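You operate a simulated robot arm through the tools that you are given. There is no shell and no other tool. Be economical: measure what you need, move in short steps, check, and stop when the job is done.

The job below is to be done with a simulated robot arm. You get a single attempt, and the scene is never put back.

JOB
Press the bush flush into the black roller and rack it.
Fine: shut the white latch over it first; lever back, latch open, roller in the green rack. Where these are worked on the way, their far stop is far enough and under half their travel is too little: white latch.

It is judged by the outcome, as a careful person would: the job done as asked, and still so three seconds after it is handed in. It fails if anything else is knocked over, pushed out of place, dropped, spilled or broken.

ROBOT AND FRAMES
A 6-joint arm with a two-finger parallel gripper, fixed in place. Base frame: the origin is at the foot of the arm, x ahead of it, y to its left, z up; the work surface is at about z = 0.84. Lengths are in m, angles in rad, forces in N, time in s.
With the tool pointing down near the work surface it reaches from about 0.26 to 0.68 m from the base axis. Its first joint turns from -1.152 to 1.152 rad. Payload 2.9 kg.
The tool frame sits at the grasp point between the pads (the TCP): z along the fingers, y along the line on which they close. The tips reach 0.03 m beyond it. Largest opening 0.11 m; finger width 0.02, thickness 0.01; the body of the gripper, 0.048 by 0.112 m, starts 0.055 m behind the TCP.
Orientation is that of the tool frame in the base frame, as [roll, pitch, yaw] about the fixed x, y, z axes, in that order (R = Rz(yaw) Ry(pitch) Rx(roll)). With the fingers straight down and closing along the base's y, the tool's x points along the base's -x, its y along +y and its z along -z.

CONTROLS
- The arm moves only by the tool nudge_tool. Its argument "rows" is a list of rows, each an object of numbers (a shift or turn left out is 0, a gripper value left out holds the last): "tx", "ty", "tz": the shift along the tool's x, y, z in units of 20 mm (1.0 is 20 mm); "ax", "ay", "az": the turn, a rotation vector about the tool's x, y, z in units of 4 degrees (1.0 is 4 degrees). In form: [{"tx": .., "ty": .., "tz": .., "ax": .., "ay": .., "az": ..}, ...]. A call has 1 to 12 rows; each row shifts and turns the commanded pose from where the row before left it, along the tool's axes as they then stand. "grip" is the opening in per cent of the stroke, from 0 (shut) to 100 (fully open), set as the call begins (left out, the last holds). A call with a number of a shift or a turn outside -1 to 1 is refused whole. A row lasts 0.2 s, in which the tool goes at most 0.05 m and 0.15 rad; a call with a longer step from one row to the next is refused whole, and so is a gripper value outside its range. A pose out of reach is approached as far as the arm can. The call stops where the force on the tool passes 70 N (or 10 N more than at its start, if that is more) or the arm is blocked; 0.2 s more then pass. Each finger travels about 0.108 m/s and halts on what it meets, pressing with about 37 N; the grip force reading is that of the motor and also rises with nothing between the fingers. The clock runs only during rows and for 0.2 s after the last one: add rows that do not move to give the fingers time. It gives the time, the measured TCP pose, the force on the tool (base axes), the opening and the grip force at its end, in the units of the frame above (readings bear some noise), with the torque about the TCP (base axes, N m) and any sound that the robot's microphone picked up, and new pictures: "pictures" is both (left out), scene, wrist or none.
- Cameras (640 x 400 px; columns grow to the right, rows downward): "scene" is fixed at [0.0472, 0.4155, 1.4089]; the picture's right is [-0.93, -0.37, 0.00], its down [-0.13, 0.34, -0.93] and it looks along [0.35, -0.87, -0.36] (base axes); focal length 331 px, centre (320, 200). "wrist" rides on the gripper at [0.072, 0.017, -0.103] in the tool frame; the picture's right is [-0.23, 0.97, 0.00], its down [-0.76, -0.18, -0.62] and it looks along [-0.61, -0.14, 0.78] (tool axes); focal length 222 px, centre (320, 200).
- probe_pixels(camera, pixels): for up to 12 pixels [column, row] of the newest picture of that camera ("zoom" is the newest enlarged one), the place [x, y, z] in the base frame of the surface seen there, good to about 0.003 m, but the place of the scene camera against the robot may be out by one fixed shift of up to 0.012 m in any direction. No time passes.
- zoom(camera, box): a new picture of the part [left, top, right, bottom] of that camera's present view, enlarged. No time passes.
- job_done(): hands the job in; it is judged then, once.

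Go step by step. Measure first, check grasps and placings, and put right what went wrong. The budget is 80 turns and 200 pictures, counting those below and the enlarged ones. Unless the task says otherwise, let go and move clear before handing in, and close with one line.

The tools are called after "Call:" by a JSON object that holds its "name" and its "arguments". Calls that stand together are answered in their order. nudge_tool: Moves the arm, as the interface text tells. Its arguments: {"type":"object","properties":{"rows":{"type":"array"},"grip":{"type":"number"},"pictures":{"type":"string","enum":["both","scene","wrist","none"]}},"required":["rows"]} The other tools are called the same way: probe_pixels (camera, pixels) gives the place of the surface under pixels of a picture; zoom (camera, box) takes an enlarged picture of a part of a camera's view; job_done () hands the job in.

At the start:

```text
clock: 0.0
eef_pos: [0.3367, -0.2986, 1.2364]
orientation: [3.141, 0.001, -3.141]
contact_force: [-0.8, 0.5, 0.3]
torque: [0.0, 0.01, -0.03]
width: 0.11
gripper_force: 0.1
```

scene: 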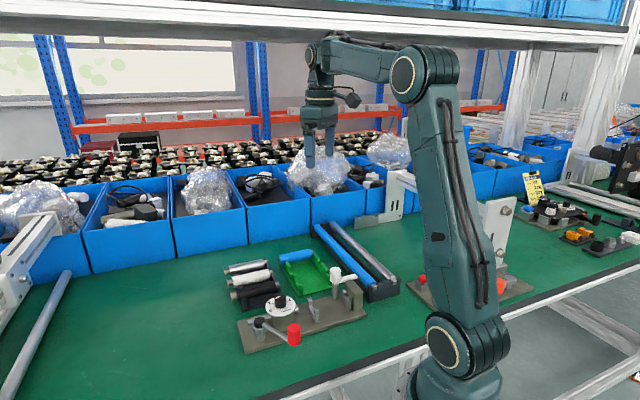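
wrist: 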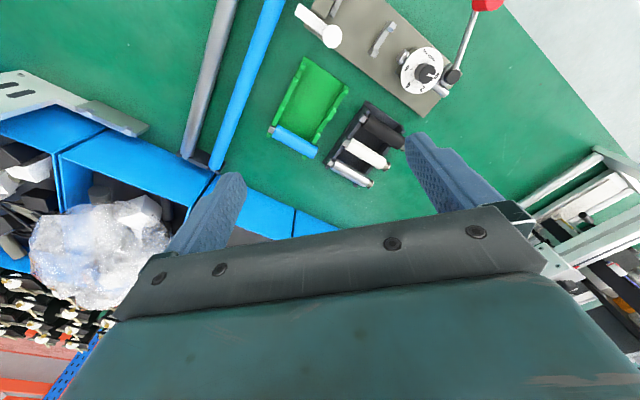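

The pictures show a fixture (scene ~300,310) with a red lever, a white dial and a white latch, a black rack of rollers (~250,285) and a green rack (~305,270). I'll enlarge both views.

Call:
{"name": "zoom", "arguments": {"camera": "scene", "box": [210, 230, 400, 360]}}

Call:
{"name": "zoom", "arguments": {"camera": "wrist", "box": [260, 0, 520, 190]}}

```text
3.08 times, centred on (305, 295) of scene
```

zoom: 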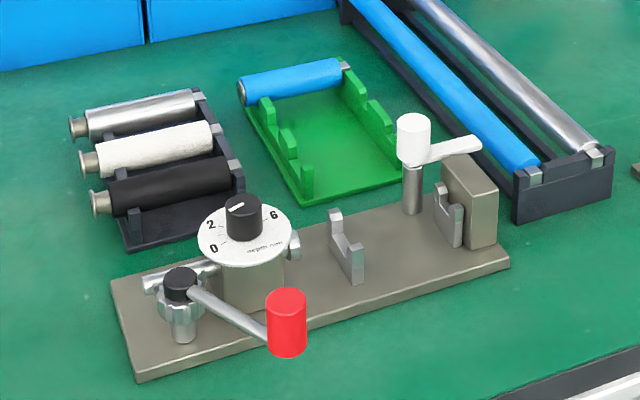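

```text
2.11 times, centred on (390, 95) of wrist
```

zoom: 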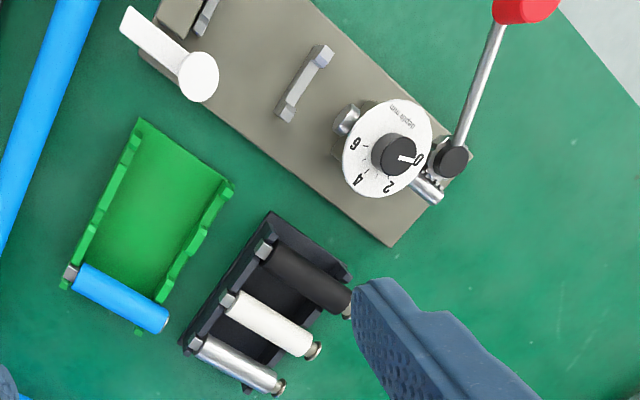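

The zooms show the black roller at the rack end nearest the fixture with a bush sticking out at its dial-side end. The dial pointer seems to be near 0. I'll probe the key points.

Call:
{"name": "zoom", "arguments": {"camera": "wrist", "box": [380, 30, 480, 100]}}

Call:
{"name": "probe_pixels", "arguments": {"camera": "wrist", "pixels": [[430, 73], [330, 36], [302, 10], [372, 50], [388, 24], [450, 77], [487, 4], [366, 114], [402, 142], [384, 128], [274, 132], [314, 152]]}}

Call:
{"name": "zoom", "arguments": {"camera": "scene", "box": [220, 255, 310, 315]}}

Call:
{"name": "probe_pixels", "arguments": {"camera": "scene", "pixels": [[238, 296], [243, 293], [260, 288], [277, 282], [281, 279], [281, 298], [295, 325], [334, 272], [350, 274], [309, 307], [344, 292], [357, 290]]}}

```text
5.71 times, centred on (430, 65) of wrist
```

zoom: 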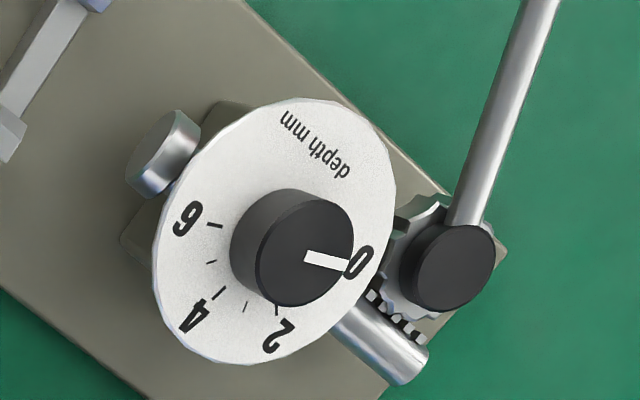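

```text
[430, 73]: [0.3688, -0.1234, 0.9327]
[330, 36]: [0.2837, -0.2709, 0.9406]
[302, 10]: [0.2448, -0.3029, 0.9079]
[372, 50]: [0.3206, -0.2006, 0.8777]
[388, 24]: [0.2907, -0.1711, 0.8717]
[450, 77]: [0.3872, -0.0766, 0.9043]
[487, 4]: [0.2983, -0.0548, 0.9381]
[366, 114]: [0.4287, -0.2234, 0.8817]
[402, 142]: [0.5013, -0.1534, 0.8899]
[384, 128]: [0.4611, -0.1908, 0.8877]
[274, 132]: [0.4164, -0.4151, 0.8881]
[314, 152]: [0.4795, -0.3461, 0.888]
```

```text
6.67 times, centred on (265, 285) of scene
```

zoom: 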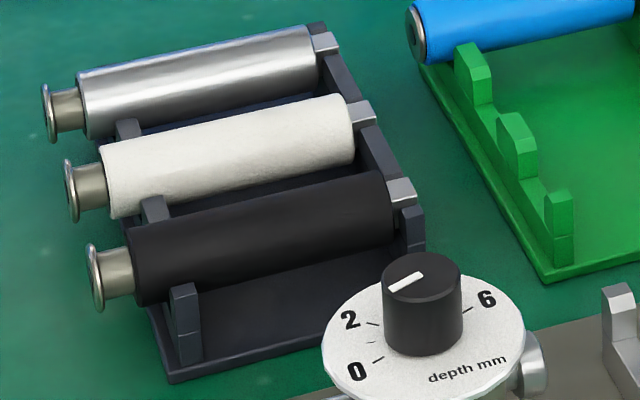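

```text
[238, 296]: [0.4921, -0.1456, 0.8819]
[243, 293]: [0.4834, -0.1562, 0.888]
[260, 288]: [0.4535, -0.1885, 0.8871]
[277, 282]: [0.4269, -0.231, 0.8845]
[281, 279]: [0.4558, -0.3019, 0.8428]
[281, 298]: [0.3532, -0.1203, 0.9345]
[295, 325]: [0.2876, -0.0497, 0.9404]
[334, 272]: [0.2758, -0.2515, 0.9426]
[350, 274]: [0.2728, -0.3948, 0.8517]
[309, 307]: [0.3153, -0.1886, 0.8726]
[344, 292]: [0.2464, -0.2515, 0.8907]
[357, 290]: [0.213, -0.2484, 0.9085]
```

The dial pointer reads 0, i.e. bush 0 mm below the face, which is flush, so I'll leave the dial alone. Next I turn 45° so the fingers close across the rollers and descend for a closer look.

Call:
{"name": "nudge_tool", "arguments": {"rows": [{"az": -1, "tz": 0.5}, {"az": -1, "tz": 0.5}, {"az": -1, "tz": 0.5}, {"az": -1, "tz": 0.5}, {"az": -1, "tz": 0.5}, {"az": -1, "tz": 0.5}, {"az": -1, "tz": 0.5}, {"az": -1, "tz": 0.5}, {"az": -1, "tz": 0.5}, {"az": -1, "tz": 0.5}, {"az": -1, "tz": 0.5}, {"az": -0.25}]}}

```text
clock: 2.6
eef_pos: [0.3355, -0.2981, 1.1256]
orientation: [-3.141, 0.001, -2.356]
contact_force: [-0.8, 0.1, -0.1]
torque: [-0.01, 0.01, 0.02]
width: 0.1097
gripper_force: 0.0
```

scene: 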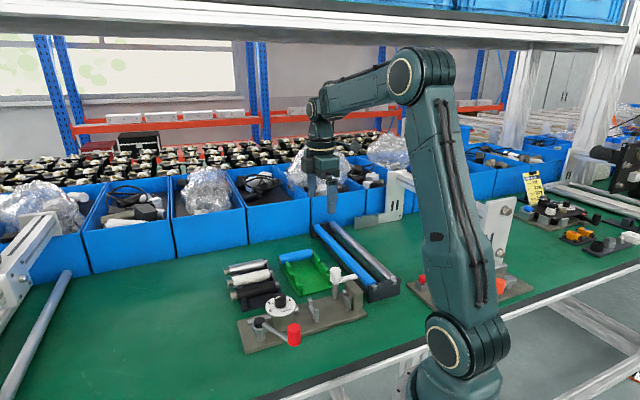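
wrist: 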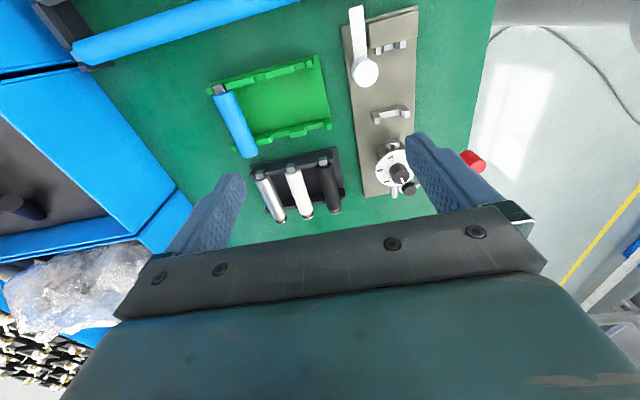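

The wrist view now shows rollers and fixture axis-aligned, with the latch at (365,70), cradles at (390,48) and (390,113), and the dial at (397,170). I'll enlarge it and probe.

Call:
{"name": "zoom", "arguments": {"camera": "wrist", "box": [330, 0, 490, 100]}}

Call:
{"name": "probe_pixels", "arguments": {"camera": "wrist", "pixels": [[356, 12], [365, 72], [380, 50], [403, 44], [378, 117], [403, 110], [384, 23], [412, 13], [417, 12], [399, 172], [347, 60], [410, 188]]}}

Call:
{"name": "zoom", "arguments": {"camera": "wrist", "box": [200, 50, 440, 220]}}

Call:
{"name": "probe_pixels", "arguments": {"camera": "wrist", "pixels": [[322, 162], [325, 175], [330, 190], [335, 208], [216, 88], [222, 95], [235, 125], [248, 153], [318, 60], [329, 122], [318, 134], [329, 188]]}}

```text
4.00 times, centred on (410, 50) of wrist
```

zoom: 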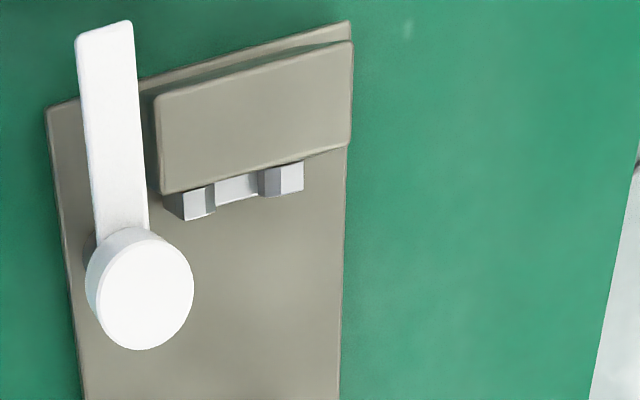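

```text
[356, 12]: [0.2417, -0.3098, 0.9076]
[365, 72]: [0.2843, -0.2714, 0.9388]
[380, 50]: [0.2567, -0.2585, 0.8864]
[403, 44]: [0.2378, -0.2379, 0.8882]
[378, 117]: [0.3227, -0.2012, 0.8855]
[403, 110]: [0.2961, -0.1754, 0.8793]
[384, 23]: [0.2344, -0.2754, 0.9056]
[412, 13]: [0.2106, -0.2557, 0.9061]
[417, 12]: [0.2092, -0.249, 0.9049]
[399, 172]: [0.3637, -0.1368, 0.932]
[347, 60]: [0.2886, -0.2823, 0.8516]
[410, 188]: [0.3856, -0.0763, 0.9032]
```

```text
2.35 times, centred on (320, 135) of wrist
```

zoom: 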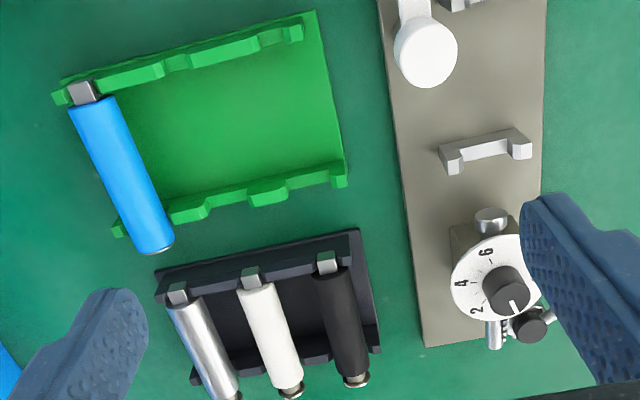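

```text
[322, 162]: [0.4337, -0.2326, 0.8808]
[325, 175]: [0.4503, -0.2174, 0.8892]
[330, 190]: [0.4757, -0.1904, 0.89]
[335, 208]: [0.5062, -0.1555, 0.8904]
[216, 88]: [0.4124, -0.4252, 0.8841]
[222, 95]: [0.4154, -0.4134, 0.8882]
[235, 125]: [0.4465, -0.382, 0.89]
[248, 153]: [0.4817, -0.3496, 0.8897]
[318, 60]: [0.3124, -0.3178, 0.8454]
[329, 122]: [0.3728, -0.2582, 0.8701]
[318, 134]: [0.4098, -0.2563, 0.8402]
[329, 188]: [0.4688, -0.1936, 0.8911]
```

The fixture and both racks lie at 45° to the base, with the roller journals facing the backstop side. I'll go above the black roller for a closer look.

Call:
{"name": "nudge_tool", "arguments": {"rows": [{"tx": -0.85, "ty": -0.1, "tz": 0.5}, {"tx": -0.85, "ty": -0.1, "tz": 0.5}, {"tx": -0.85, "ty": -0.1, "tz": 0.5}, {"tx": -0.85, "ty": -0.1, "tz": 0.5}, {"tx": -0.85, "ty": -0.1, "tz": 0.5}, {"tx": -0.85, "ty": -0.1, "tz": 0.5}, {"tx": -0.85, "ty": -0.1, "tz": 0.5}, {"tx": -0.85, "ty": -0.1, "tz": 0.5}, {"tx": -0.85, "ty": -0.1, "tz": 0.5}, {"tx": -0.85, "ty": -0.1, "tz": 0.5}], "grip": 55}}

```text
clock: 4.8
eef_pos: [0.4702, -0.1932, 1.0258]
orientation: [-3.14, -0.001, -2.358]
contact_force: [0.3, 0.8, -0.4]
torque: [0.01, -0.05, 0.03]
width: 0.0607
gripper_force: 0.2
```

scene: 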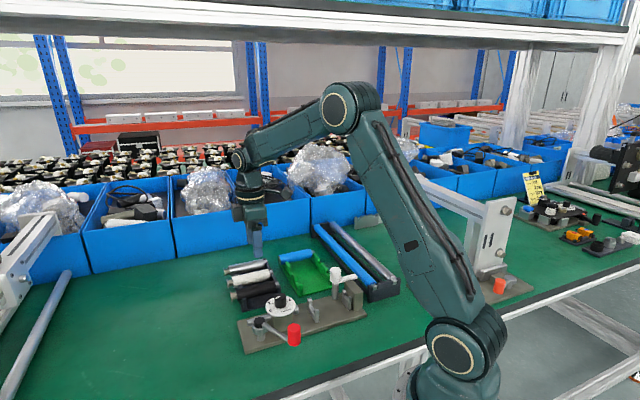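
wrist: 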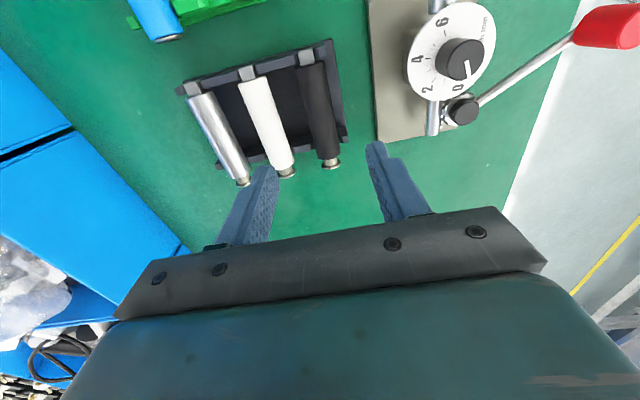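

The black roller is now clear in the wrist view from (305,58) to (332,165). I'll zoom and measure its ends and gaps.

Call:
{"name": "zoom", "arguments": {"camera": "wrist", "box": [220, 30, 380, 190]}}

Call:
{"name": "probe_pixels", "arguments": {"camera": "wrist", "pixels": [[306, 58], [309, 68], [318, 110], [327, 150], [330, 160], [332, 166], [262, 110], [224, 120], [340, 110], [293, 110], [342, 90], [432, 120]]}}

Call:
{"name": "zoom", "arguments": {"camera": "wrist", "box": [360, 0, 640, 150]}}

```text
2.50 times, centred on (300, 110) of wrist
```

zoom: 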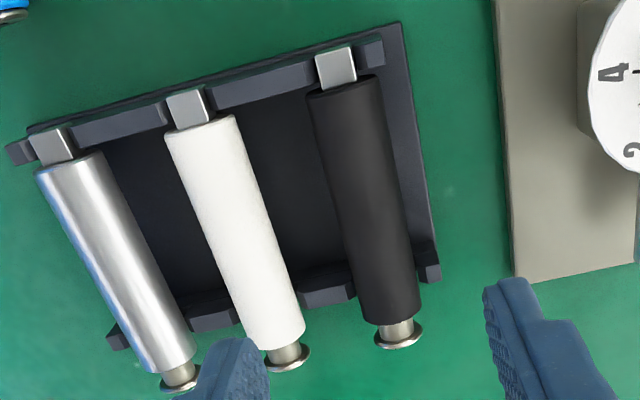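

```text
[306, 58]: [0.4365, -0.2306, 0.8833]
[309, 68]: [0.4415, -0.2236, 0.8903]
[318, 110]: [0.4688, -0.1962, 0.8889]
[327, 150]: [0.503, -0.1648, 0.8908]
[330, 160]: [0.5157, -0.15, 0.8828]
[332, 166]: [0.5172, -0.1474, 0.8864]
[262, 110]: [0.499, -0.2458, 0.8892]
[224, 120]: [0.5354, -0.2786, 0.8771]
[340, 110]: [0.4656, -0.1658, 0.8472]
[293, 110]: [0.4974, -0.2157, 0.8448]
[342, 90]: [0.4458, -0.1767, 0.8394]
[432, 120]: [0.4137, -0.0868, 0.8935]
```

```text
2.29 times, centred on (500, 75) of wrist
```

zoom: 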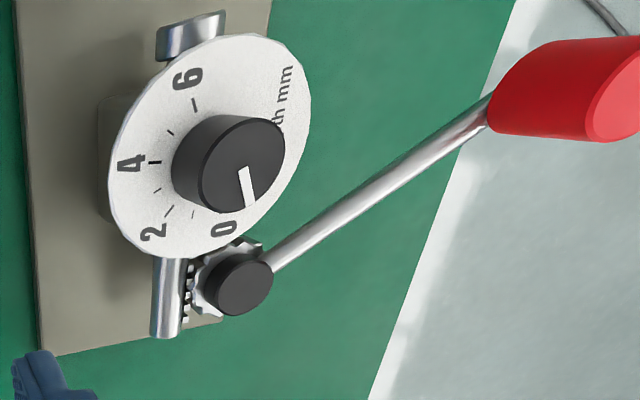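

The black roller's body runs from about u=0.152 to 0.247 along the 45° axis, with its top at z=0.89, diameter about 28 mm and a wide gap to the white one. I descend straddling its middle.

Call:
{"name": "nudge_tool", "arguments": {"rows": [{"tx": -0.2, "ty": -0.1}, {"tz": 0.89}, {"tz": 0.89}, {"tz": 0.89}, {"tz": 0.89}, {"tz": 0.89}, {"tz": 0.89}, {"tz": 0.89}, {"tz": 0.85}], "grip": 43}}

```text
clock: 6.8
eef_pos: [0.4753, -0.1905, 0.8831]
orientation: [3.141, 0.0, -2.358]
contact_force: [0.0, 0.0, 0.1]
torque: [-0.03, -0.01, 0.01]
width: 0.0475
gripper_force: 0.0
```

scene: 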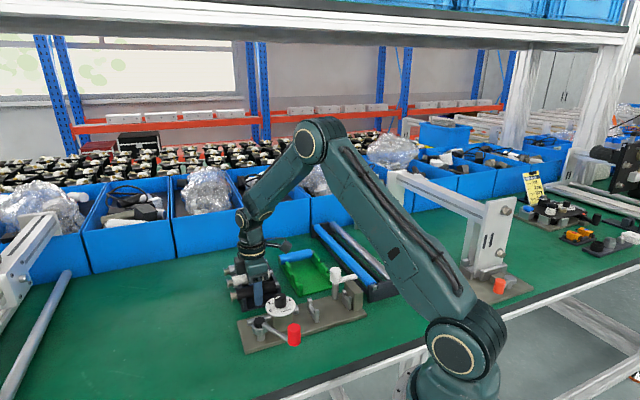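
wrist: 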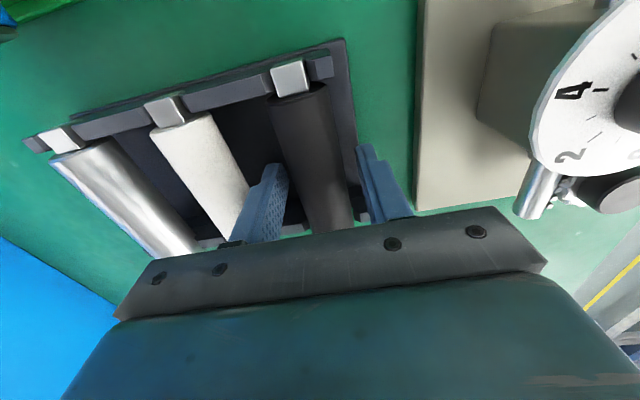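

The fingers straddle the black roller cleanly (275–350, 80–225), clear of the white one. I close the gripper.

Call:
{"name": "nudge_tool", "arguments": {"rows": [{}, {}, {}], "grip": 0, "pictures": "wrist"}}

Call:
{"name": "probe_pixels", "arguments": {"camera": "wrist", "pixels": [[284, 68], [290, 80], [300, 94], [276, 80], [304, 74]]}}

```text
clock: 7.6
eef_pos: [0.4748, -0.1908, 0.8832]
orientation: [-3.142, 0.0, -2.356]
contact_force: [-0.1, -0.6, -0.1]
torque: [-0.04, 0.0, 0.01]
width: 0.0289
gripper_force: 37.1
```

wrist: 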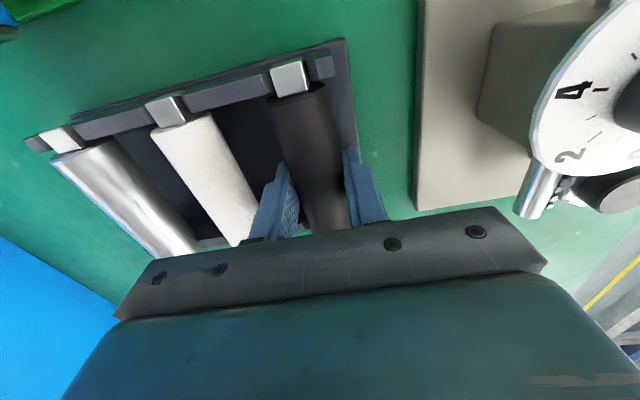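

```text
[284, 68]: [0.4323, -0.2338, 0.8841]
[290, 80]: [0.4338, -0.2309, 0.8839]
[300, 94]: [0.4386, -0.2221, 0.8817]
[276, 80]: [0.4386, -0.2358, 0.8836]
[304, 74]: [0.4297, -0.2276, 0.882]
```

Grasp holds at 28.9 mm. I lift 120 mm, then shift along the axis and across to sit over the fixture.

Call:
{"name": "nudge_tool", "arguments": {"rows": [{"tz": -0.5}, {"tz": -1}, {"tz": -1}, {"tz": -1}, {"tz": -1}, {"tz": -1}, {"tz": -0.5}, {"tx": 0.9}, {"tx": 0.9}, {"tx": 0.9}, {"tx": 0.9}], "pictures": "none"}}

Call:
{"name": "nudge_tool", "arguments": {"rows": [{"tx": 0.9, "ty": 0.6}, {"tx": 0.9, "ty": 0.6}, {"tx": 0.8, "ty": 0.8}, {"tx": 0.6, "ty": 1}, {"ty": 1}, {"ty": 1}, {"ty": 1}, {}]}}

```text
clock: 10.0
eef_pos: [0.4248, -0.2428, 1.0059]
orientation: [-3.141, 0.001, -2.357]
contact_force: [-0.5, 1.4, -1.4]
torque: [0.03, 0.02, -0.02]
width: 0.029
gripper_force: 36.8
```

```text
clock: 11.8
eef_pos: [0.2945, -0.2028, 1.0034]
orientation: [-3.141, 0.0, -2.355]
contact_force: [-0.5, 1.0, -2.8]
torque: [0.0, 0.02, 0.01]
width: 0.0288
gripper_force: 37.0
```

scene: 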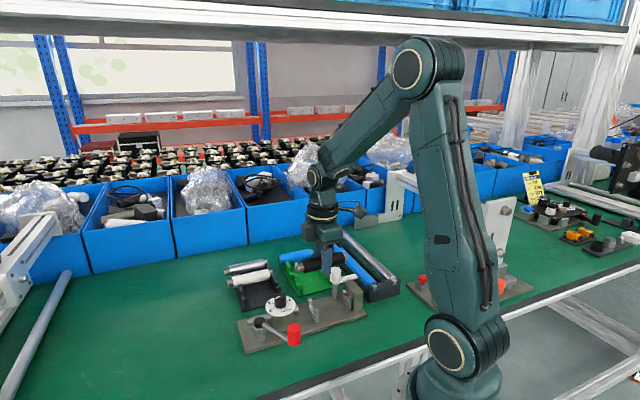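
wrist: 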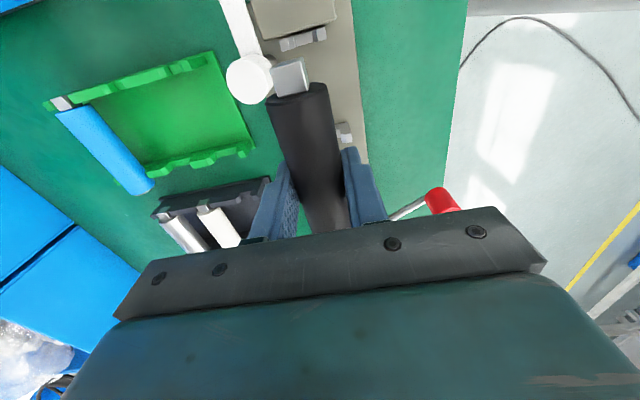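

The roller hangs over the fixture axis; cradle 2 and the backstop show at (300,40). I'll measure them.

Call:
{"name": "zoom", "arguments": {"camera": "wrist", "box": [210, 0, 380, 106]}}

Call:
{"name": "probe_pixels", "arguments": {"camera": "wrist", "pixels": [[262, 37], [298, 28], [332, 20], [286, 44], [321, 34], [303, 41], [288, 68], [345, 130], [350, 138], [248, 78], [235, 25], [290, 5]]}}

```text
3.76 times, centred on (295, 53) of wrist
```

zoom: 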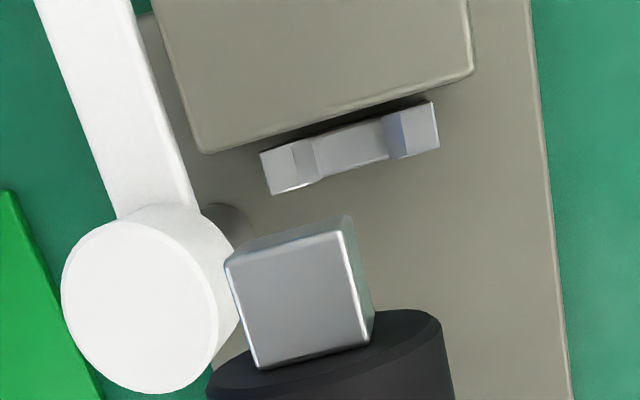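

```text
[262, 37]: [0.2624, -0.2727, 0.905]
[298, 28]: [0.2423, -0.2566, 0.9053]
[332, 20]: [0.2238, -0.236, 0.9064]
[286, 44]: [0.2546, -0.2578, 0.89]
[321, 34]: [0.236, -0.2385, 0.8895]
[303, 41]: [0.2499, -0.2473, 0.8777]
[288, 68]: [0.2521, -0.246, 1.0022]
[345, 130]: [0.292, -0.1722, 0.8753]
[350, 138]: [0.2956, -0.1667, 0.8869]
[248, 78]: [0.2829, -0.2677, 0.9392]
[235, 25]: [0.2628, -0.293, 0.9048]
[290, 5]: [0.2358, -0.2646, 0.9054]
```

Backstop face sits at u≈-0.009, cradle slot centre at v≈-0.351, and slot floor about z 0.878. I check the ram head position before lowering.

Call:
{"name": "zoom", "arguments": {"camera": "scene", "box": [240, 250, 380, 350]}}

Call:
{"name": "probe_pixels", "arguments": {"camera": "scene", "pixels": [[298, 307], [295, 310], [298, 311], [310, 296], [317, 308], [282, 299], [335, 269], [344, 290], [353, 286]]}}

```text
4.00 times, centred on (310, 300) of scene
```

zoom: 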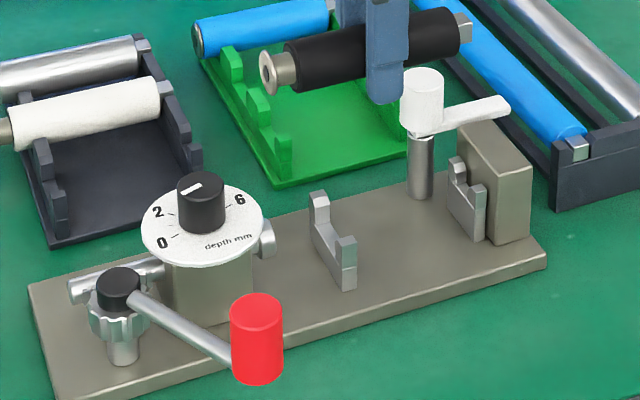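

```text
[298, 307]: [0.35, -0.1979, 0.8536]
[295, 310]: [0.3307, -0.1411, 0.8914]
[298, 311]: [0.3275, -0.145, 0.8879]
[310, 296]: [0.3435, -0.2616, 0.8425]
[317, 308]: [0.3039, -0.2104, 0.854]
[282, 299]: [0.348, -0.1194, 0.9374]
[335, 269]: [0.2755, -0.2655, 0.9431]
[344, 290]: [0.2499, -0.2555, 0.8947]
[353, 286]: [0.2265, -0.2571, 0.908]
```

Ram head tip is at u≈0.13, so the bush end (≈0.118) has about 10 mm clearance. I adjust axially by 10 mm and lower to just above the cradles.

Call:
{"name": "nudge_tool", "arguments": {"rows": [{"tx": 0.49, "ty": 0.03}, {}, {"tz": 0.9}, {"tz": 0.9}, {"tz": 0.9}, {"tz": 0.9}, {"tz": 0.8}, {"tz": 0.5}, {}]}}

Call:
{"name": "zoom", "arguments": {"camera": "wrist", "box": [210, 0, 380, 106]}}

Call:
{"name": "zoom", "arguments": {"camera": "scene", "box": [240, 250, 380, 350]}}

```text
clock: 13.8
eef_pos: [0.2857, -0.2088, 0.9076]
orientation: [3.142, 0.001, -2.355]
contact_force: [1.3, 6.5, 18.8]
torque: [-0.81, 1.04, -0.3]
width: 0.0292
gripper_force: 36.9
```

scene: 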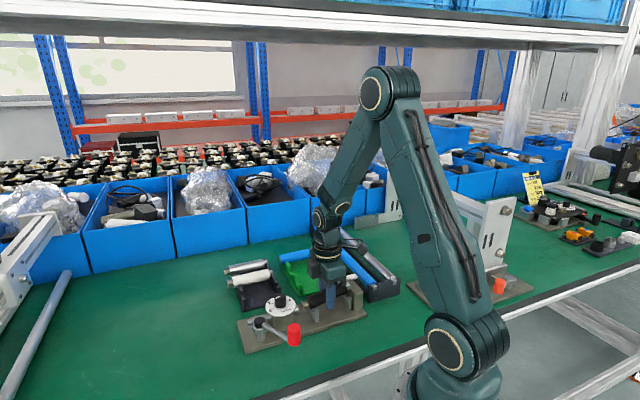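
wrist: 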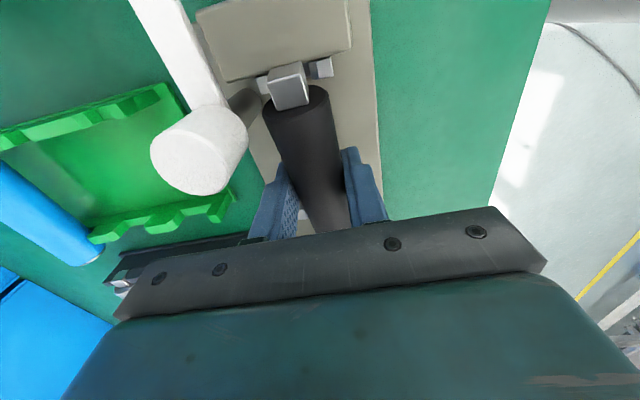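

```text
3.76 times, centred on (295, 53) of wrist
```

zoom: 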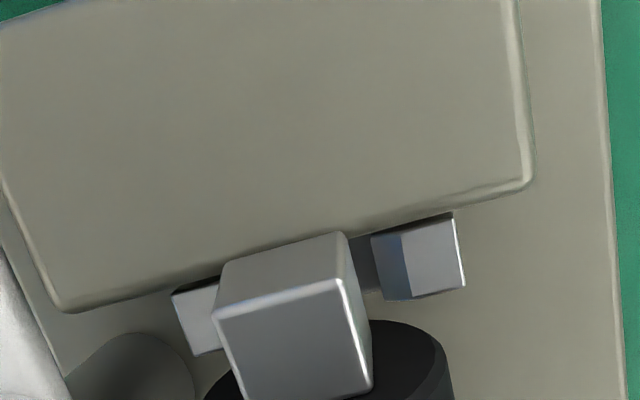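

```text
4.00 times, centred on (310, 300) of scene
```

zoom: 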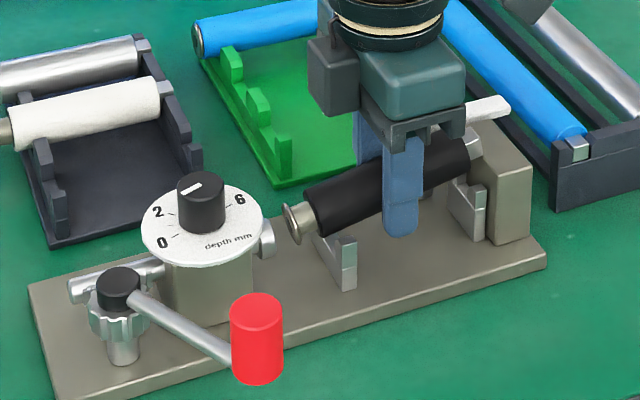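

At z 0.9076 it already feels 19 N up at the journal end. The journal (280,85 in wrist) looks ~3 mm left of the slot and very close to the backstop. I'll probe this before correcting.

Call:
{"name": "probe_pixels", "arguments": {"camera": "wrist", "pixels": [[283, 78], [290, 86], [302, 79], [269, 86], [288, 70], [265, 82], [312, 72], [322, 67], [240, 77], [330, 56], [300, 80], [284, 68]]}}

Call:
{"name": "nudge_tool", "arguments": {"rows": [{"tz": -0.6}, {"tx": -0.2, "ty": 0.12}, {}], "pictures": "wrist"}}

Call:
{"name": "zoom", "arguments": {"camera": "wrist", "box": [210, 0, 380, 106]}}

```text
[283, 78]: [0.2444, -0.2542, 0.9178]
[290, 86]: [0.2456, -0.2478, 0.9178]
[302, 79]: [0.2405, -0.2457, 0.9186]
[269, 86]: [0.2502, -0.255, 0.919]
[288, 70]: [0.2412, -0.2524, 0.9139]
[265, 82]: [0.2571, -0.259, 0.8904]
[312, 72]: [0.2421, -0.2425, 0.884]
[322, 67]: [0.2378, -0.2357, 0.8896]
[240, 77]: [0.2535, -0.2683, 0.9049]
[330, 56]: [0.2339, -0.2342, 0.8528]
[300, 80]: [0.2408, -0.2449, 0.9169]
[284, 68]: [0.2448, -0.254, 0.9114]
```

```text
clock: 14.6
eef_pos: [0.2871, -0.2043, 0.9195]
orientation: [-3.14, 0.002, -2.356]
contact_force: [0.0, -0.8, -2.6]
torque: [-0.03, 0.02, 0.03]
width: 0.029
gripper_force: 37.1
```

wrist: 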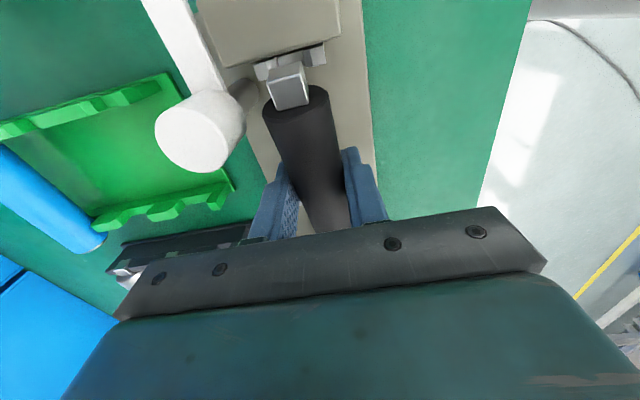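

```text
3.76 times, centred on (295, 53) of wrist
```

zoom: 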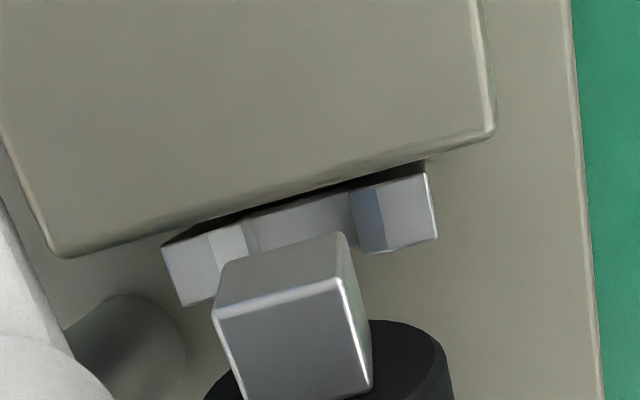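

The journal end caught the backstop's top edge and the roller has tilted in the grip, with the journal about 9 mm high. It is now lifted free. I'll measure the tilt.

Call:
{"name": "probe_pixels", "arguments": {"camera": "wrist", "pixels": [[284, 75], [290, 85], [300, 100], [308, 130], [318, 170], [325, 200], [275, 88], [301, 80], [288, 58], [262, 68], [317, 54]]}}

Call:
{"name": "nudge_tool", "arguments": {"rows": [{}], "pictures": "scene"}}

Call:
{"name": "zoom", "arguments": {"camera": "scene", "box": [270, 250, 370, 320]}}

```text
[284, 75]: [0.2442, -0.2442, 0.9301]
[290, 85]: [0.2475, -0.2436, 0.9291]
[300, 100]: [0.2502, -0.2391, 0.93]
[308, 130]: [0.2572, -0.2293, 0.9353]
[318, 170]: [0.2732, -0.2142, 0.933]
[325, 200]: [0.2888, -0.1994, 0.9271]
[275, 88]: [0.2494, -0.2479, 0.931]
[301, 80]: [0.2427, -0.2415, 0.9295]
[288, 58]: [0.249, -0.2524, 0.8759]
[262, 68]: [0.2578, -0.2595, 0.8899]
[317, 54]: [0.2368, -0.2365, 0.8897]
```

```text
clock: 15.0
eef_pos: [0.2873, -0.2045, 0.9199]
orientation: [3.141, 0.0, -2.356]
contact_force: [0.0, 0.2, -3.0]
torque: [0.0, 0.02, -0.02]
width: 0.0291
gripper_force: 37.2
```

scene: 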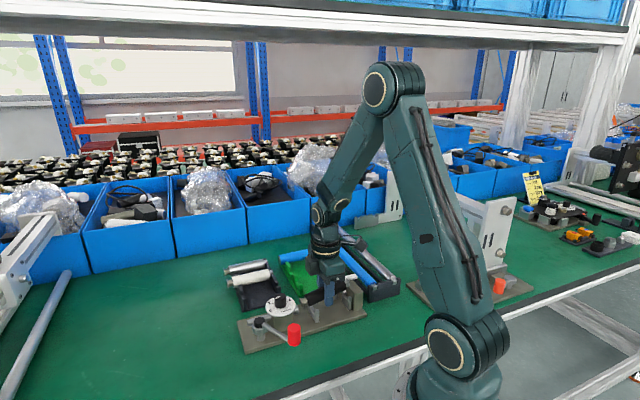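

```text
5.71 times, centred on (320, 285) of scene
```

zoom: 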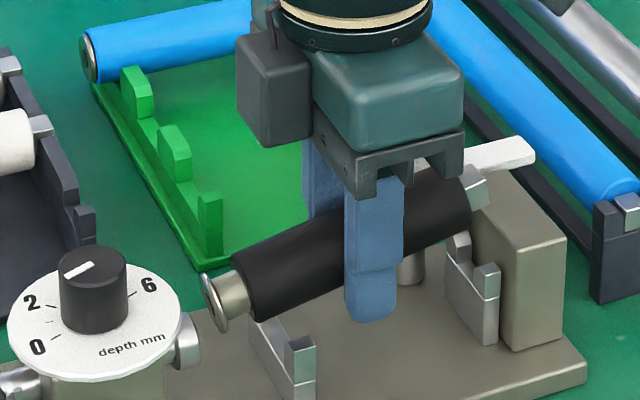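

The tilt is about 9.5° (top z falls from 0.935 to 0.927 over 43 mm). I rotate the tool about its y to level the roller, trim v by -1.5 mm, and recheck.

Call:
{"name": "nudge_tool", "arguments": {"rows": [{"ty": -0.075, "tz": -0.2}, {"ay": -0.8}, {"ay": -0.8}, {"ay": -0.8}, {}]}}

Call:
{"name": "zoom", "arguments": {"camera": "scene", "box": [270, 250, 370, 320]}}

Call:
{"name": "zoom", "arguments": {"camera": "wrist", "box": [210, 0, 380, 106]}}

Call:
{"name": "probe_pixels", "arguments": {"camera": "wrist", "pixels": [[284, 75], [290, 85], [304, 110], [308, 130], [318, 170], [325, 200], [269, 86], [301, 76]]}}

```text
clock: 16.2
eef_pos: [0.2894, -0.2061, 0.9236]
orientation: [-3.141, 0.166, -2.356]
contact_force: [0.5, -0.5, -2.8]
torque: [0.01, 0.01, -0.01]
width: 0.0291
gripper_force: 37.7
```

scene: 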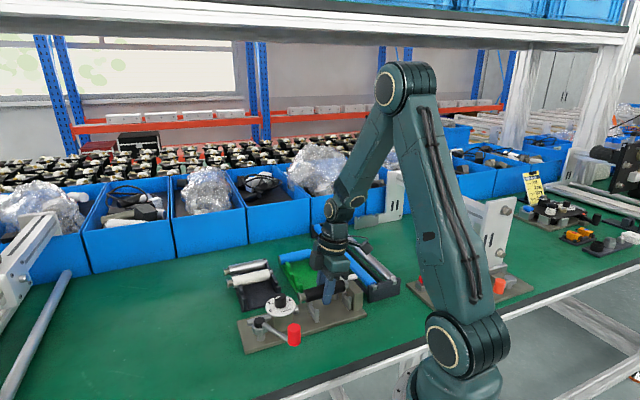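
wrist: 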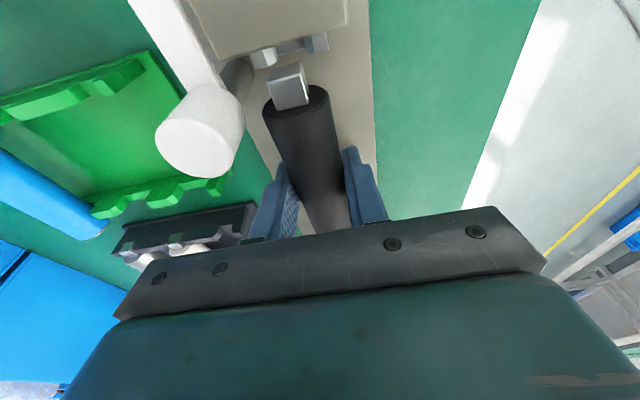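

```text
5.71 times, centred on (320, 285) of scene
```

zoom: 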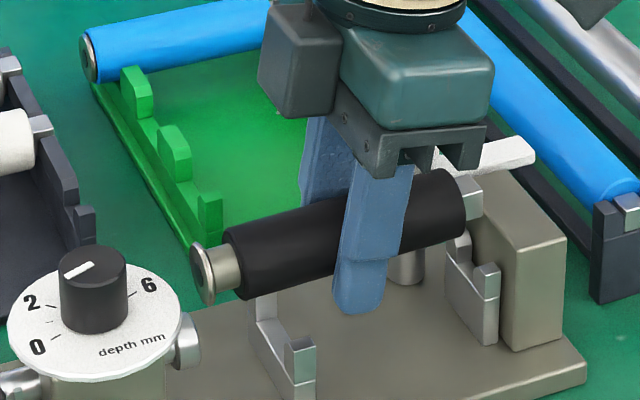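

```text
3.76 times, centred on (295, 53) of wrist
```

zoom: 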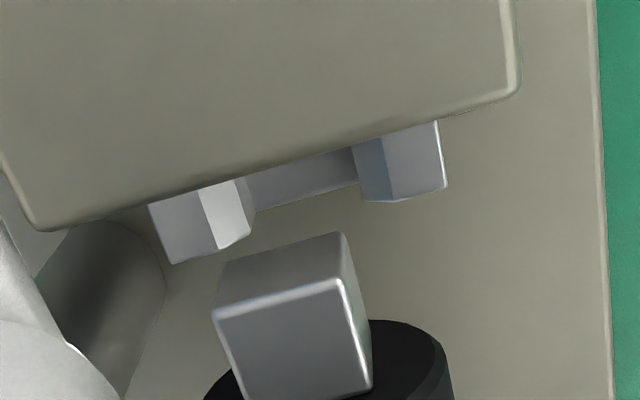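

```text
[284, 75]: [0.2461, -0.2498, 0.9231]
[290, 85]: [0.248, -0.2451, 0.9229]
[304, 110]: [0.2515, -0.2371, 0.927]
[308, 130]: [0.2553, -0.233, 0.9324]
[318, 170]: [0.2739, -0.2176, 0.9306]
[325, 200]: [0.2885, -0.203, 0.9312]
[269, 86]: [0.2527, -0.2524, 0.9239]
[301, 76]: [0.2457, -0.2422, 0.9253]
```

The roller is level now (top 0.931 throughout), with the journal end at u≈-0.003 and v matching the slot. I lower vertically with tilt-compensated steps.

Call:
{"name": "nudge_tool", "arguments": {"rows": [{"tz": 0.42, "tx": 0.071}, {"tz": 0.42, "tx": 0.071}, {"tz": 0.3, "tx": 0.051}, {}], "pictures": "wrist"}}

Call:
{"name": "zoom", "arguments": {"camera": "wrist", "box": [210, 0, 380, 106]}}

Call:
{"name": "probe_pixels", "arguments": {"camera": "wrist", "pixels": [[284, 75], [290, 85], [304, 110], [308, 130], [318, 170], [325, 200], [269, 86], [301, 76]]}}

```text
clock: 17.2
eef_pos: [0.2911, -0.2051, 0.8996]
orientation: [-3.14, 0.169, -2.356]
contact_force: [-0.6, -0.1, -2.7]
torque: [-0.03, 0.0, 0.0]
width: 0.0292
gripper_force: 37.2
```

wrist: 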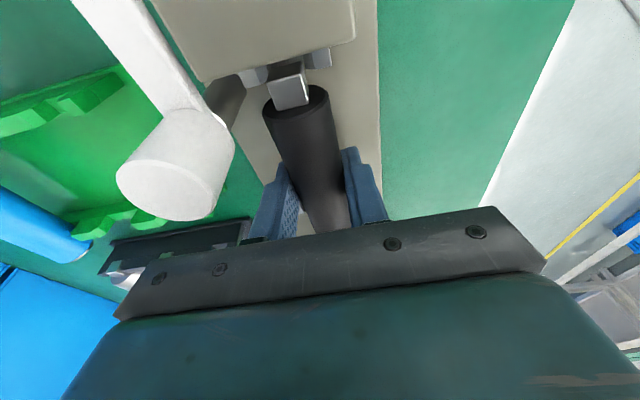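

```text
3.76 times, centred on (295, 53) of wrist
```

zoom: 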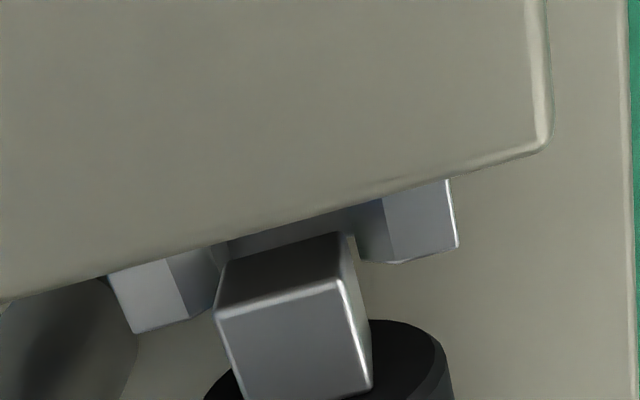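

```text
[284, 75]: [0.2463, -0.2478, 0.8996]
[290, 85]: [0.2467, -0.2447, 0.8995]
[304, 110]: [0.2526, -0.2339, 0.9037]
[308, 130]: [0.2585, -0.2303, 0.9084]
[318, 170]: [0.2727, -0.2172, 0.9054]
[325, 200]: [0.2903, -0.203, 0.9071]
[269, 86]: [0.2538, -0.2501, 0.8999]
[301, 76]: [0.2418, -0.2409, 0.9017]
```

No contact at z 0.8996 and the journal is centred over the slot. I shift 4 mm toward the backstop and lower in small steps to seat it.

Call:
{"name": "nudge_tool", "arguments": {"rows": [{"tx": 0.2, "tz": -0.03}, {"tz": 0.15, "tx": 0.025}, {"tz": 0.15, "tx": 0.025}, {}], "pictures": "none"}}

Call:
{"name": "nudge_tool", "arguments": {"rows": [{"tz": 0.1, "tx": 0.017}, {}], "pictures": "wrist"}}

Call:
{"name": "probe_pixels", "arguments": {"camera": "wrist", "pixels": [[284, 75], [290, 85], [304, 110], [308, 130], [318, 170], [325, 200], [269, 86], [301, 76]]}}

```text
clock: 18.2
eef_pos: [0.288, -0.2075, 0.8938]
orientation: [3.141, 0.168, -2.356]
contact_force: [-1.1, 0.0, -2.5]
torque: [0.0, -0.02, 0.0]
width: 0.0292
gripper_force: 36.8
```

```text
clock: 18.8
eef_pos: [0.288, -0.2075, 0.8921]
orientation: [-3.14, 0.166, -2.355]
contact_force: [-1.5, 0.2, 6.3]
torque: [0.24, -0.24, 0.02]
width: 0.0289
gripper_force: 37.7
```

wrist: 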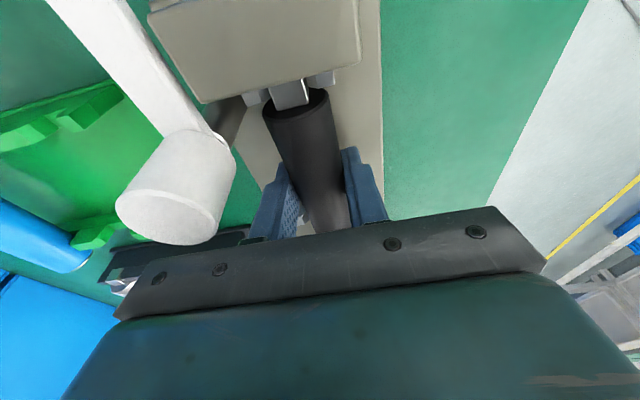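

```text
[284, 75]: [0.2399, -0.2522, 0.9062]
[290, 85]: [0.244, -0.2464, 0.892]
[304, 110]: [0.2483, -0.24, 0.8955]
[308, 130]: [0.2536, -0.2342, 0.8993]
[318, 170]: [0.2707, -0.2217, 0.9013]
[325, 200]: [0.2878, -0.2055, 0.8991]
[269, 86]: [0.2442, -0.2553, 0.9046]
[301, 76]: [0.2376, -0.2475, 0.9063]
```

Seated: upward force appears from cradle 1 with the roller level at the expected height (TCP z 0.892). I release.

Call:
{"name": "nudge_tool", "arguments": {"rows": [{}, {}, {}], "grip": 38, "pictures": "both"}}

Call:
{"name": "zoom", "arguments": {"camera": "scene", "box": [270, 250, 370, 320]}}

Call:
{"name": "probe_pixels", "arguments": {"camera": "wrist", "pixels": [[290, 85], [304, 110], [308, 130], [318, 170], [325, 200]]}}

```text
clock: 19.6
eef_pos: [0.2875, -0.2076, 0.8913]
orientation: [-3.141, 0.167, -2.357]
contact_force: [0.2, 0.4, -0.6]
torque: [0.01, 0.01, -0.04]
width: 0.042
gripper_force: 0.1
```

scene: 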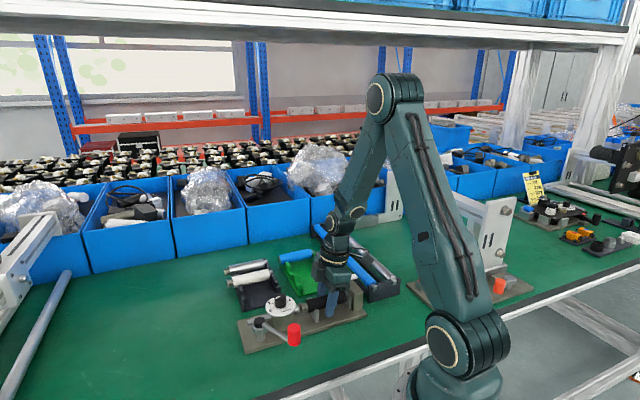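
wrist: 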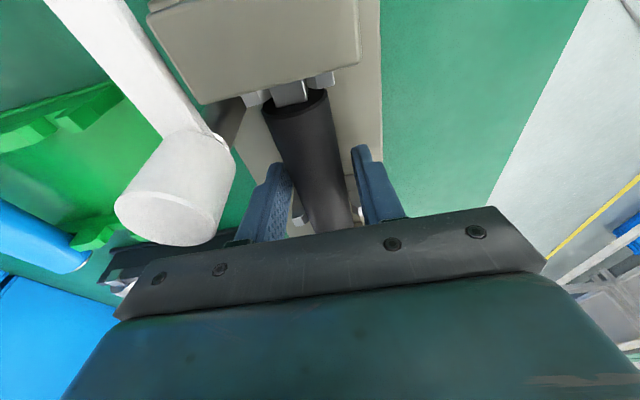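

```text
5.71 times, centred on (320, 285) of scene
```

zoom: 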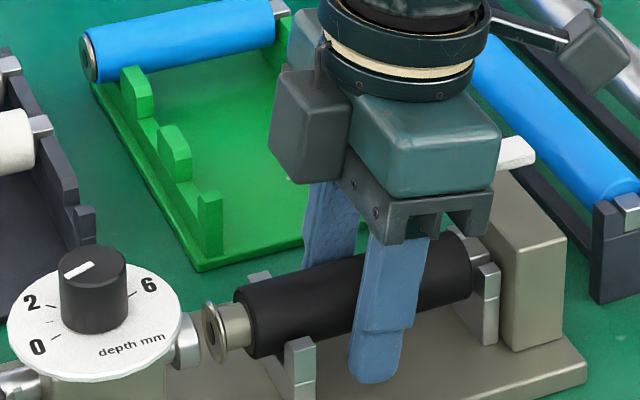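

```text
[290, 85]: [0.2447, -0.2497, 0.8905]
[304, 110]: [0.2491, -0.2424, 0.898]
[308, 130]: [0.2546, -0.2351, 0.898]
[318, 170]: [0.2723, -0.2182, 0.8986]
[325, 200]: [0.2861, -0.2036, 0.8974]
```

The roller is seated level in both cradles with its bush facing the ram. I lift vertically clear, untilt, and measure the latch arm.

Call:
{"name": "nudge_tool", "arguments": {"rows": [{"tz": -0.49, "tx": -0.083}, {"tz": -0.986, "tx": -0.167}, {"tz": -0.986, "tx": -0.167}, {"tz": -0.986, "tx": -0.167}, {"tz": -0.986, "tx": -0.167}, {"tz": -0.986, "tx": -0.167}, {"ay": 0.8}, {"ay": 0.8}, {"ay": 0.8}, {"tx": -0.5}, {}]}}

Call:
{"name": "zoom", "arguments": {"camera": "wrist", "box": [210, 0, 400, 120]}}

Call:
{"name": "zoom", "arguments": {"camera": "scene", "box": [280, 250, 380, 320]}}

```text
clock: 22.0
eef_pos: [0.2947, -0.2007, 1.0006]
orientation: [3.141, -0.001, -2.356]
contact_force: [0.0, -0.5, 0.1]
torque: [-0.01, 0.0, 0.02]
width: 0.0417
gripper_force: 0.0
```

scene: 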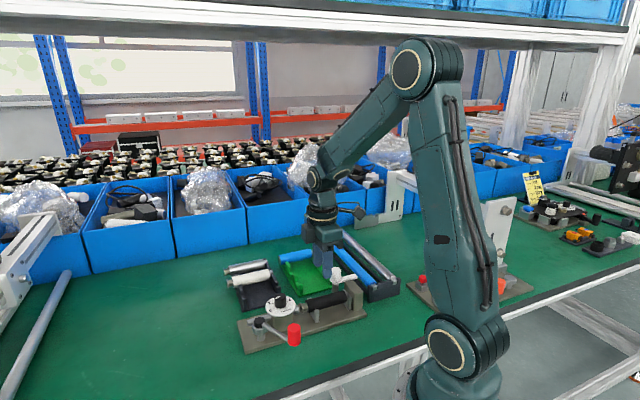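
wrist: 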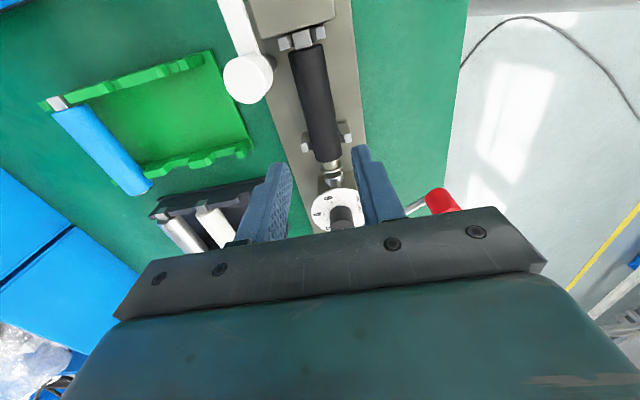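

```text
3.33 times, centred on (305, 60) of wrist
```

zoom: 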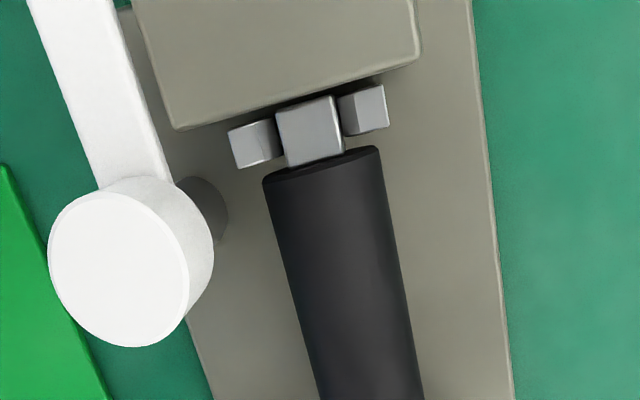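

```text
5.71 times, centred on (330, 285) of scene
```

zoom: 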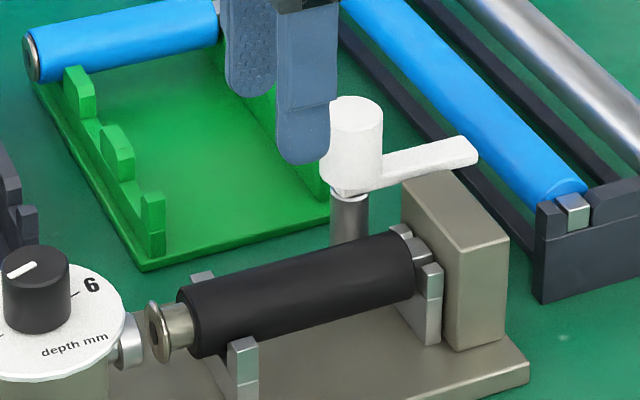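

The roller sits well seated in the cradles. I probe the latch arm, knob and backstop heights and the ram-to-bush gap.

Call:
{"name": "probe_pixels", "arguments": {"camera": "wrist", "pixels": [[222, 5], [230, 5], [238, 30], [250, 45], [245, 70], [262, 75], [248, 90], [258, 20], [330, 15], [290, 45], [318, 34], [333, 168]]}}

Call:
{"name": "probe_pixels", "arguments": {"camera": "scene", "pixels": [[350, 274], [356, 276], [361, 275], [345, 278], [336, 281], [336, 268], [336, 275], [347, 284], [355, 288], [361, 292], [334, 292]]}}

```text
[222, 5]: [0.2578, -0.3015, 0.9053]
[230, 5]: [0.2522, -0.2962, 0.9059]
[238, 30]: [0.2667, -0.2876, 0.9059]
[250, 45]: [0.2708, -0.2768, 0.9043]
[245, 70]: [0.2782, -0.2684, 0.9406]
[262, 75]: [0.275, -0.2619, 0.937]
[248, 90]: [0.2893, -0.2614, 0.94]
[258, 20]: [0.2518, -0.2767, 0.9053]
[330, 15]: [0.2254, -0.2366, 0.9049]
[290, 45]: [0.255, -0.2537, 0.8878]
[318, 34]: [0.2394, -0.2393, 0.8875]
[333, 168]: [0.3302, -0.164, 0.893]
```

```text
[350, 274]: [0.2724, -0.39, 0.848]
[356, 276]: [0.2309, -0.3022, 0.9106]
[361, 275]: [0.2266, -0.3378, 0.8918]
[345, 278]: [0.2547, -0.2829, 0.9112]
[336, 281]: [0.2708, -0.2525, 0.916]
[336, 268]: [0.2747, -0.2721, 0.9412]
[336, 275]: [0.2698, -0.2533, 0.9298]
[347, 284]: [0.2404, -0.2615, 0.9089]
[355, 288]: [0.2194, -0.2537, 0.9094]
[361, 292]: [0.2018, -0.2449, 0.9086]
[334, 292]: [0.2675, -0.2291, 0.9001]
```

The arm top (~0.907) is about level with the backstop top, so pushing the arm with fingers would hit the backstop. Gripping the white knob (z 0.91–0.94) and turning it is cleaner. I'll find its exact centre.

Call:
{"name": "probe_pixels", "arguments": {"camera": "wrist", "pixels": [[226, 79], [263, 80], [243, 59], [248, 101], [230, 66], [262, 93], [232, 95], [258, 66], [268, 65], [272, 75]]}}

```text
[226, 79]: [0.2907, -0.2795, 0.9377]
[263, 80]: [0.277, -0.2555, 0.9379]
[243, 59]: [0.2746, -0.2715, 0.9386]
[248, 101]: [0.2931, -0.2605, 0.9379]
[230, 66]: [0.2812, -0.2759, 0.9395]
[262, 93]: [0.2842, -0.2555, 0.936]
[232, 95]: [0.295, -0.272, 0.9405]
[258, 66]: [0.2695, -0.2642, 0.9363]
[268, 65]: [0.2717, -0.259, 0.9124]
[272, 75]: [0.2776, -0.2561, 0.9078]
```

Knob centre is (0.2832,-0.2668), radius ~13 mm. I move above it, descend to z 0.943 and grip it.

Call:
{"name": "nudge_tool", "arguments": {"rows": [{"tx": 0.69, "ty": -0.48}, {"tx": 0.69, "ty": -0.48}, {"tx": 0.69, "ty": -0.48}, {"tx": 0.68, "ty": -0.49}, {}, {"tz": 0.72}, {"tz": 0.72}, {"tz": 0.72}, {"tz": 0.72}, {}], "grip": 46}}

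```text
clock: 24.2
eef_pos: [0.2815, -0.2671, 0.9414]
orientation: [3.141, 0.002, -2.356]
contact_force: [0.6, 0.3, -0.6]
torque: [-0.03, 0.02, 0.01]
width: 0.0504
gripper_force: 0.1
```

scene: 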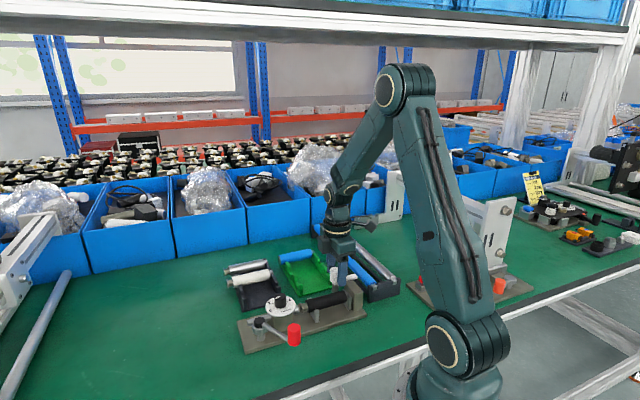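
wrist: 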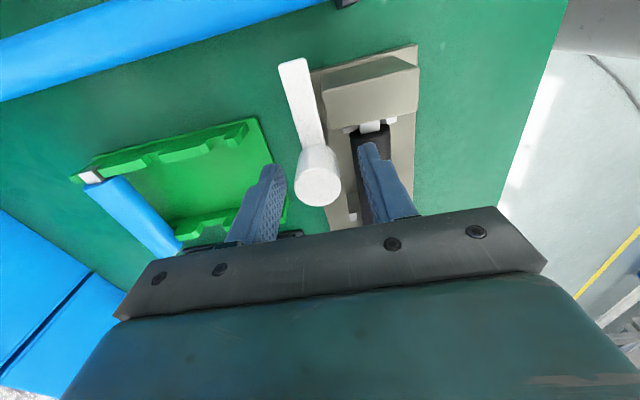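

The knob (318,180) is between the fingers. I close on it.

Call:
{"name": "nudge_tool", "arguments": {"rows": [{}, {}, {}], "grip": 0, "pictures": "wrist"}}

```text
clock: 25.0
eef_pos: [0.2834, -0.2685, 0.9417]
orientation: [-3.138, 0.0, -2.356]
contact_force: [15.6, -15.7, -11.1]
torque: [0.36, 0.32, -0.06]
width: 0.0278
gripper_force: 45.4
```

wrist: 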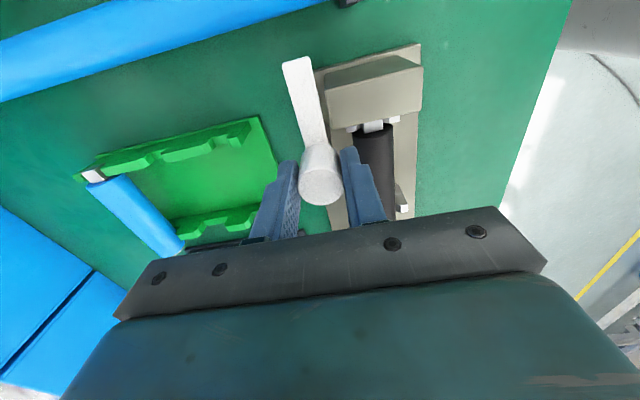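

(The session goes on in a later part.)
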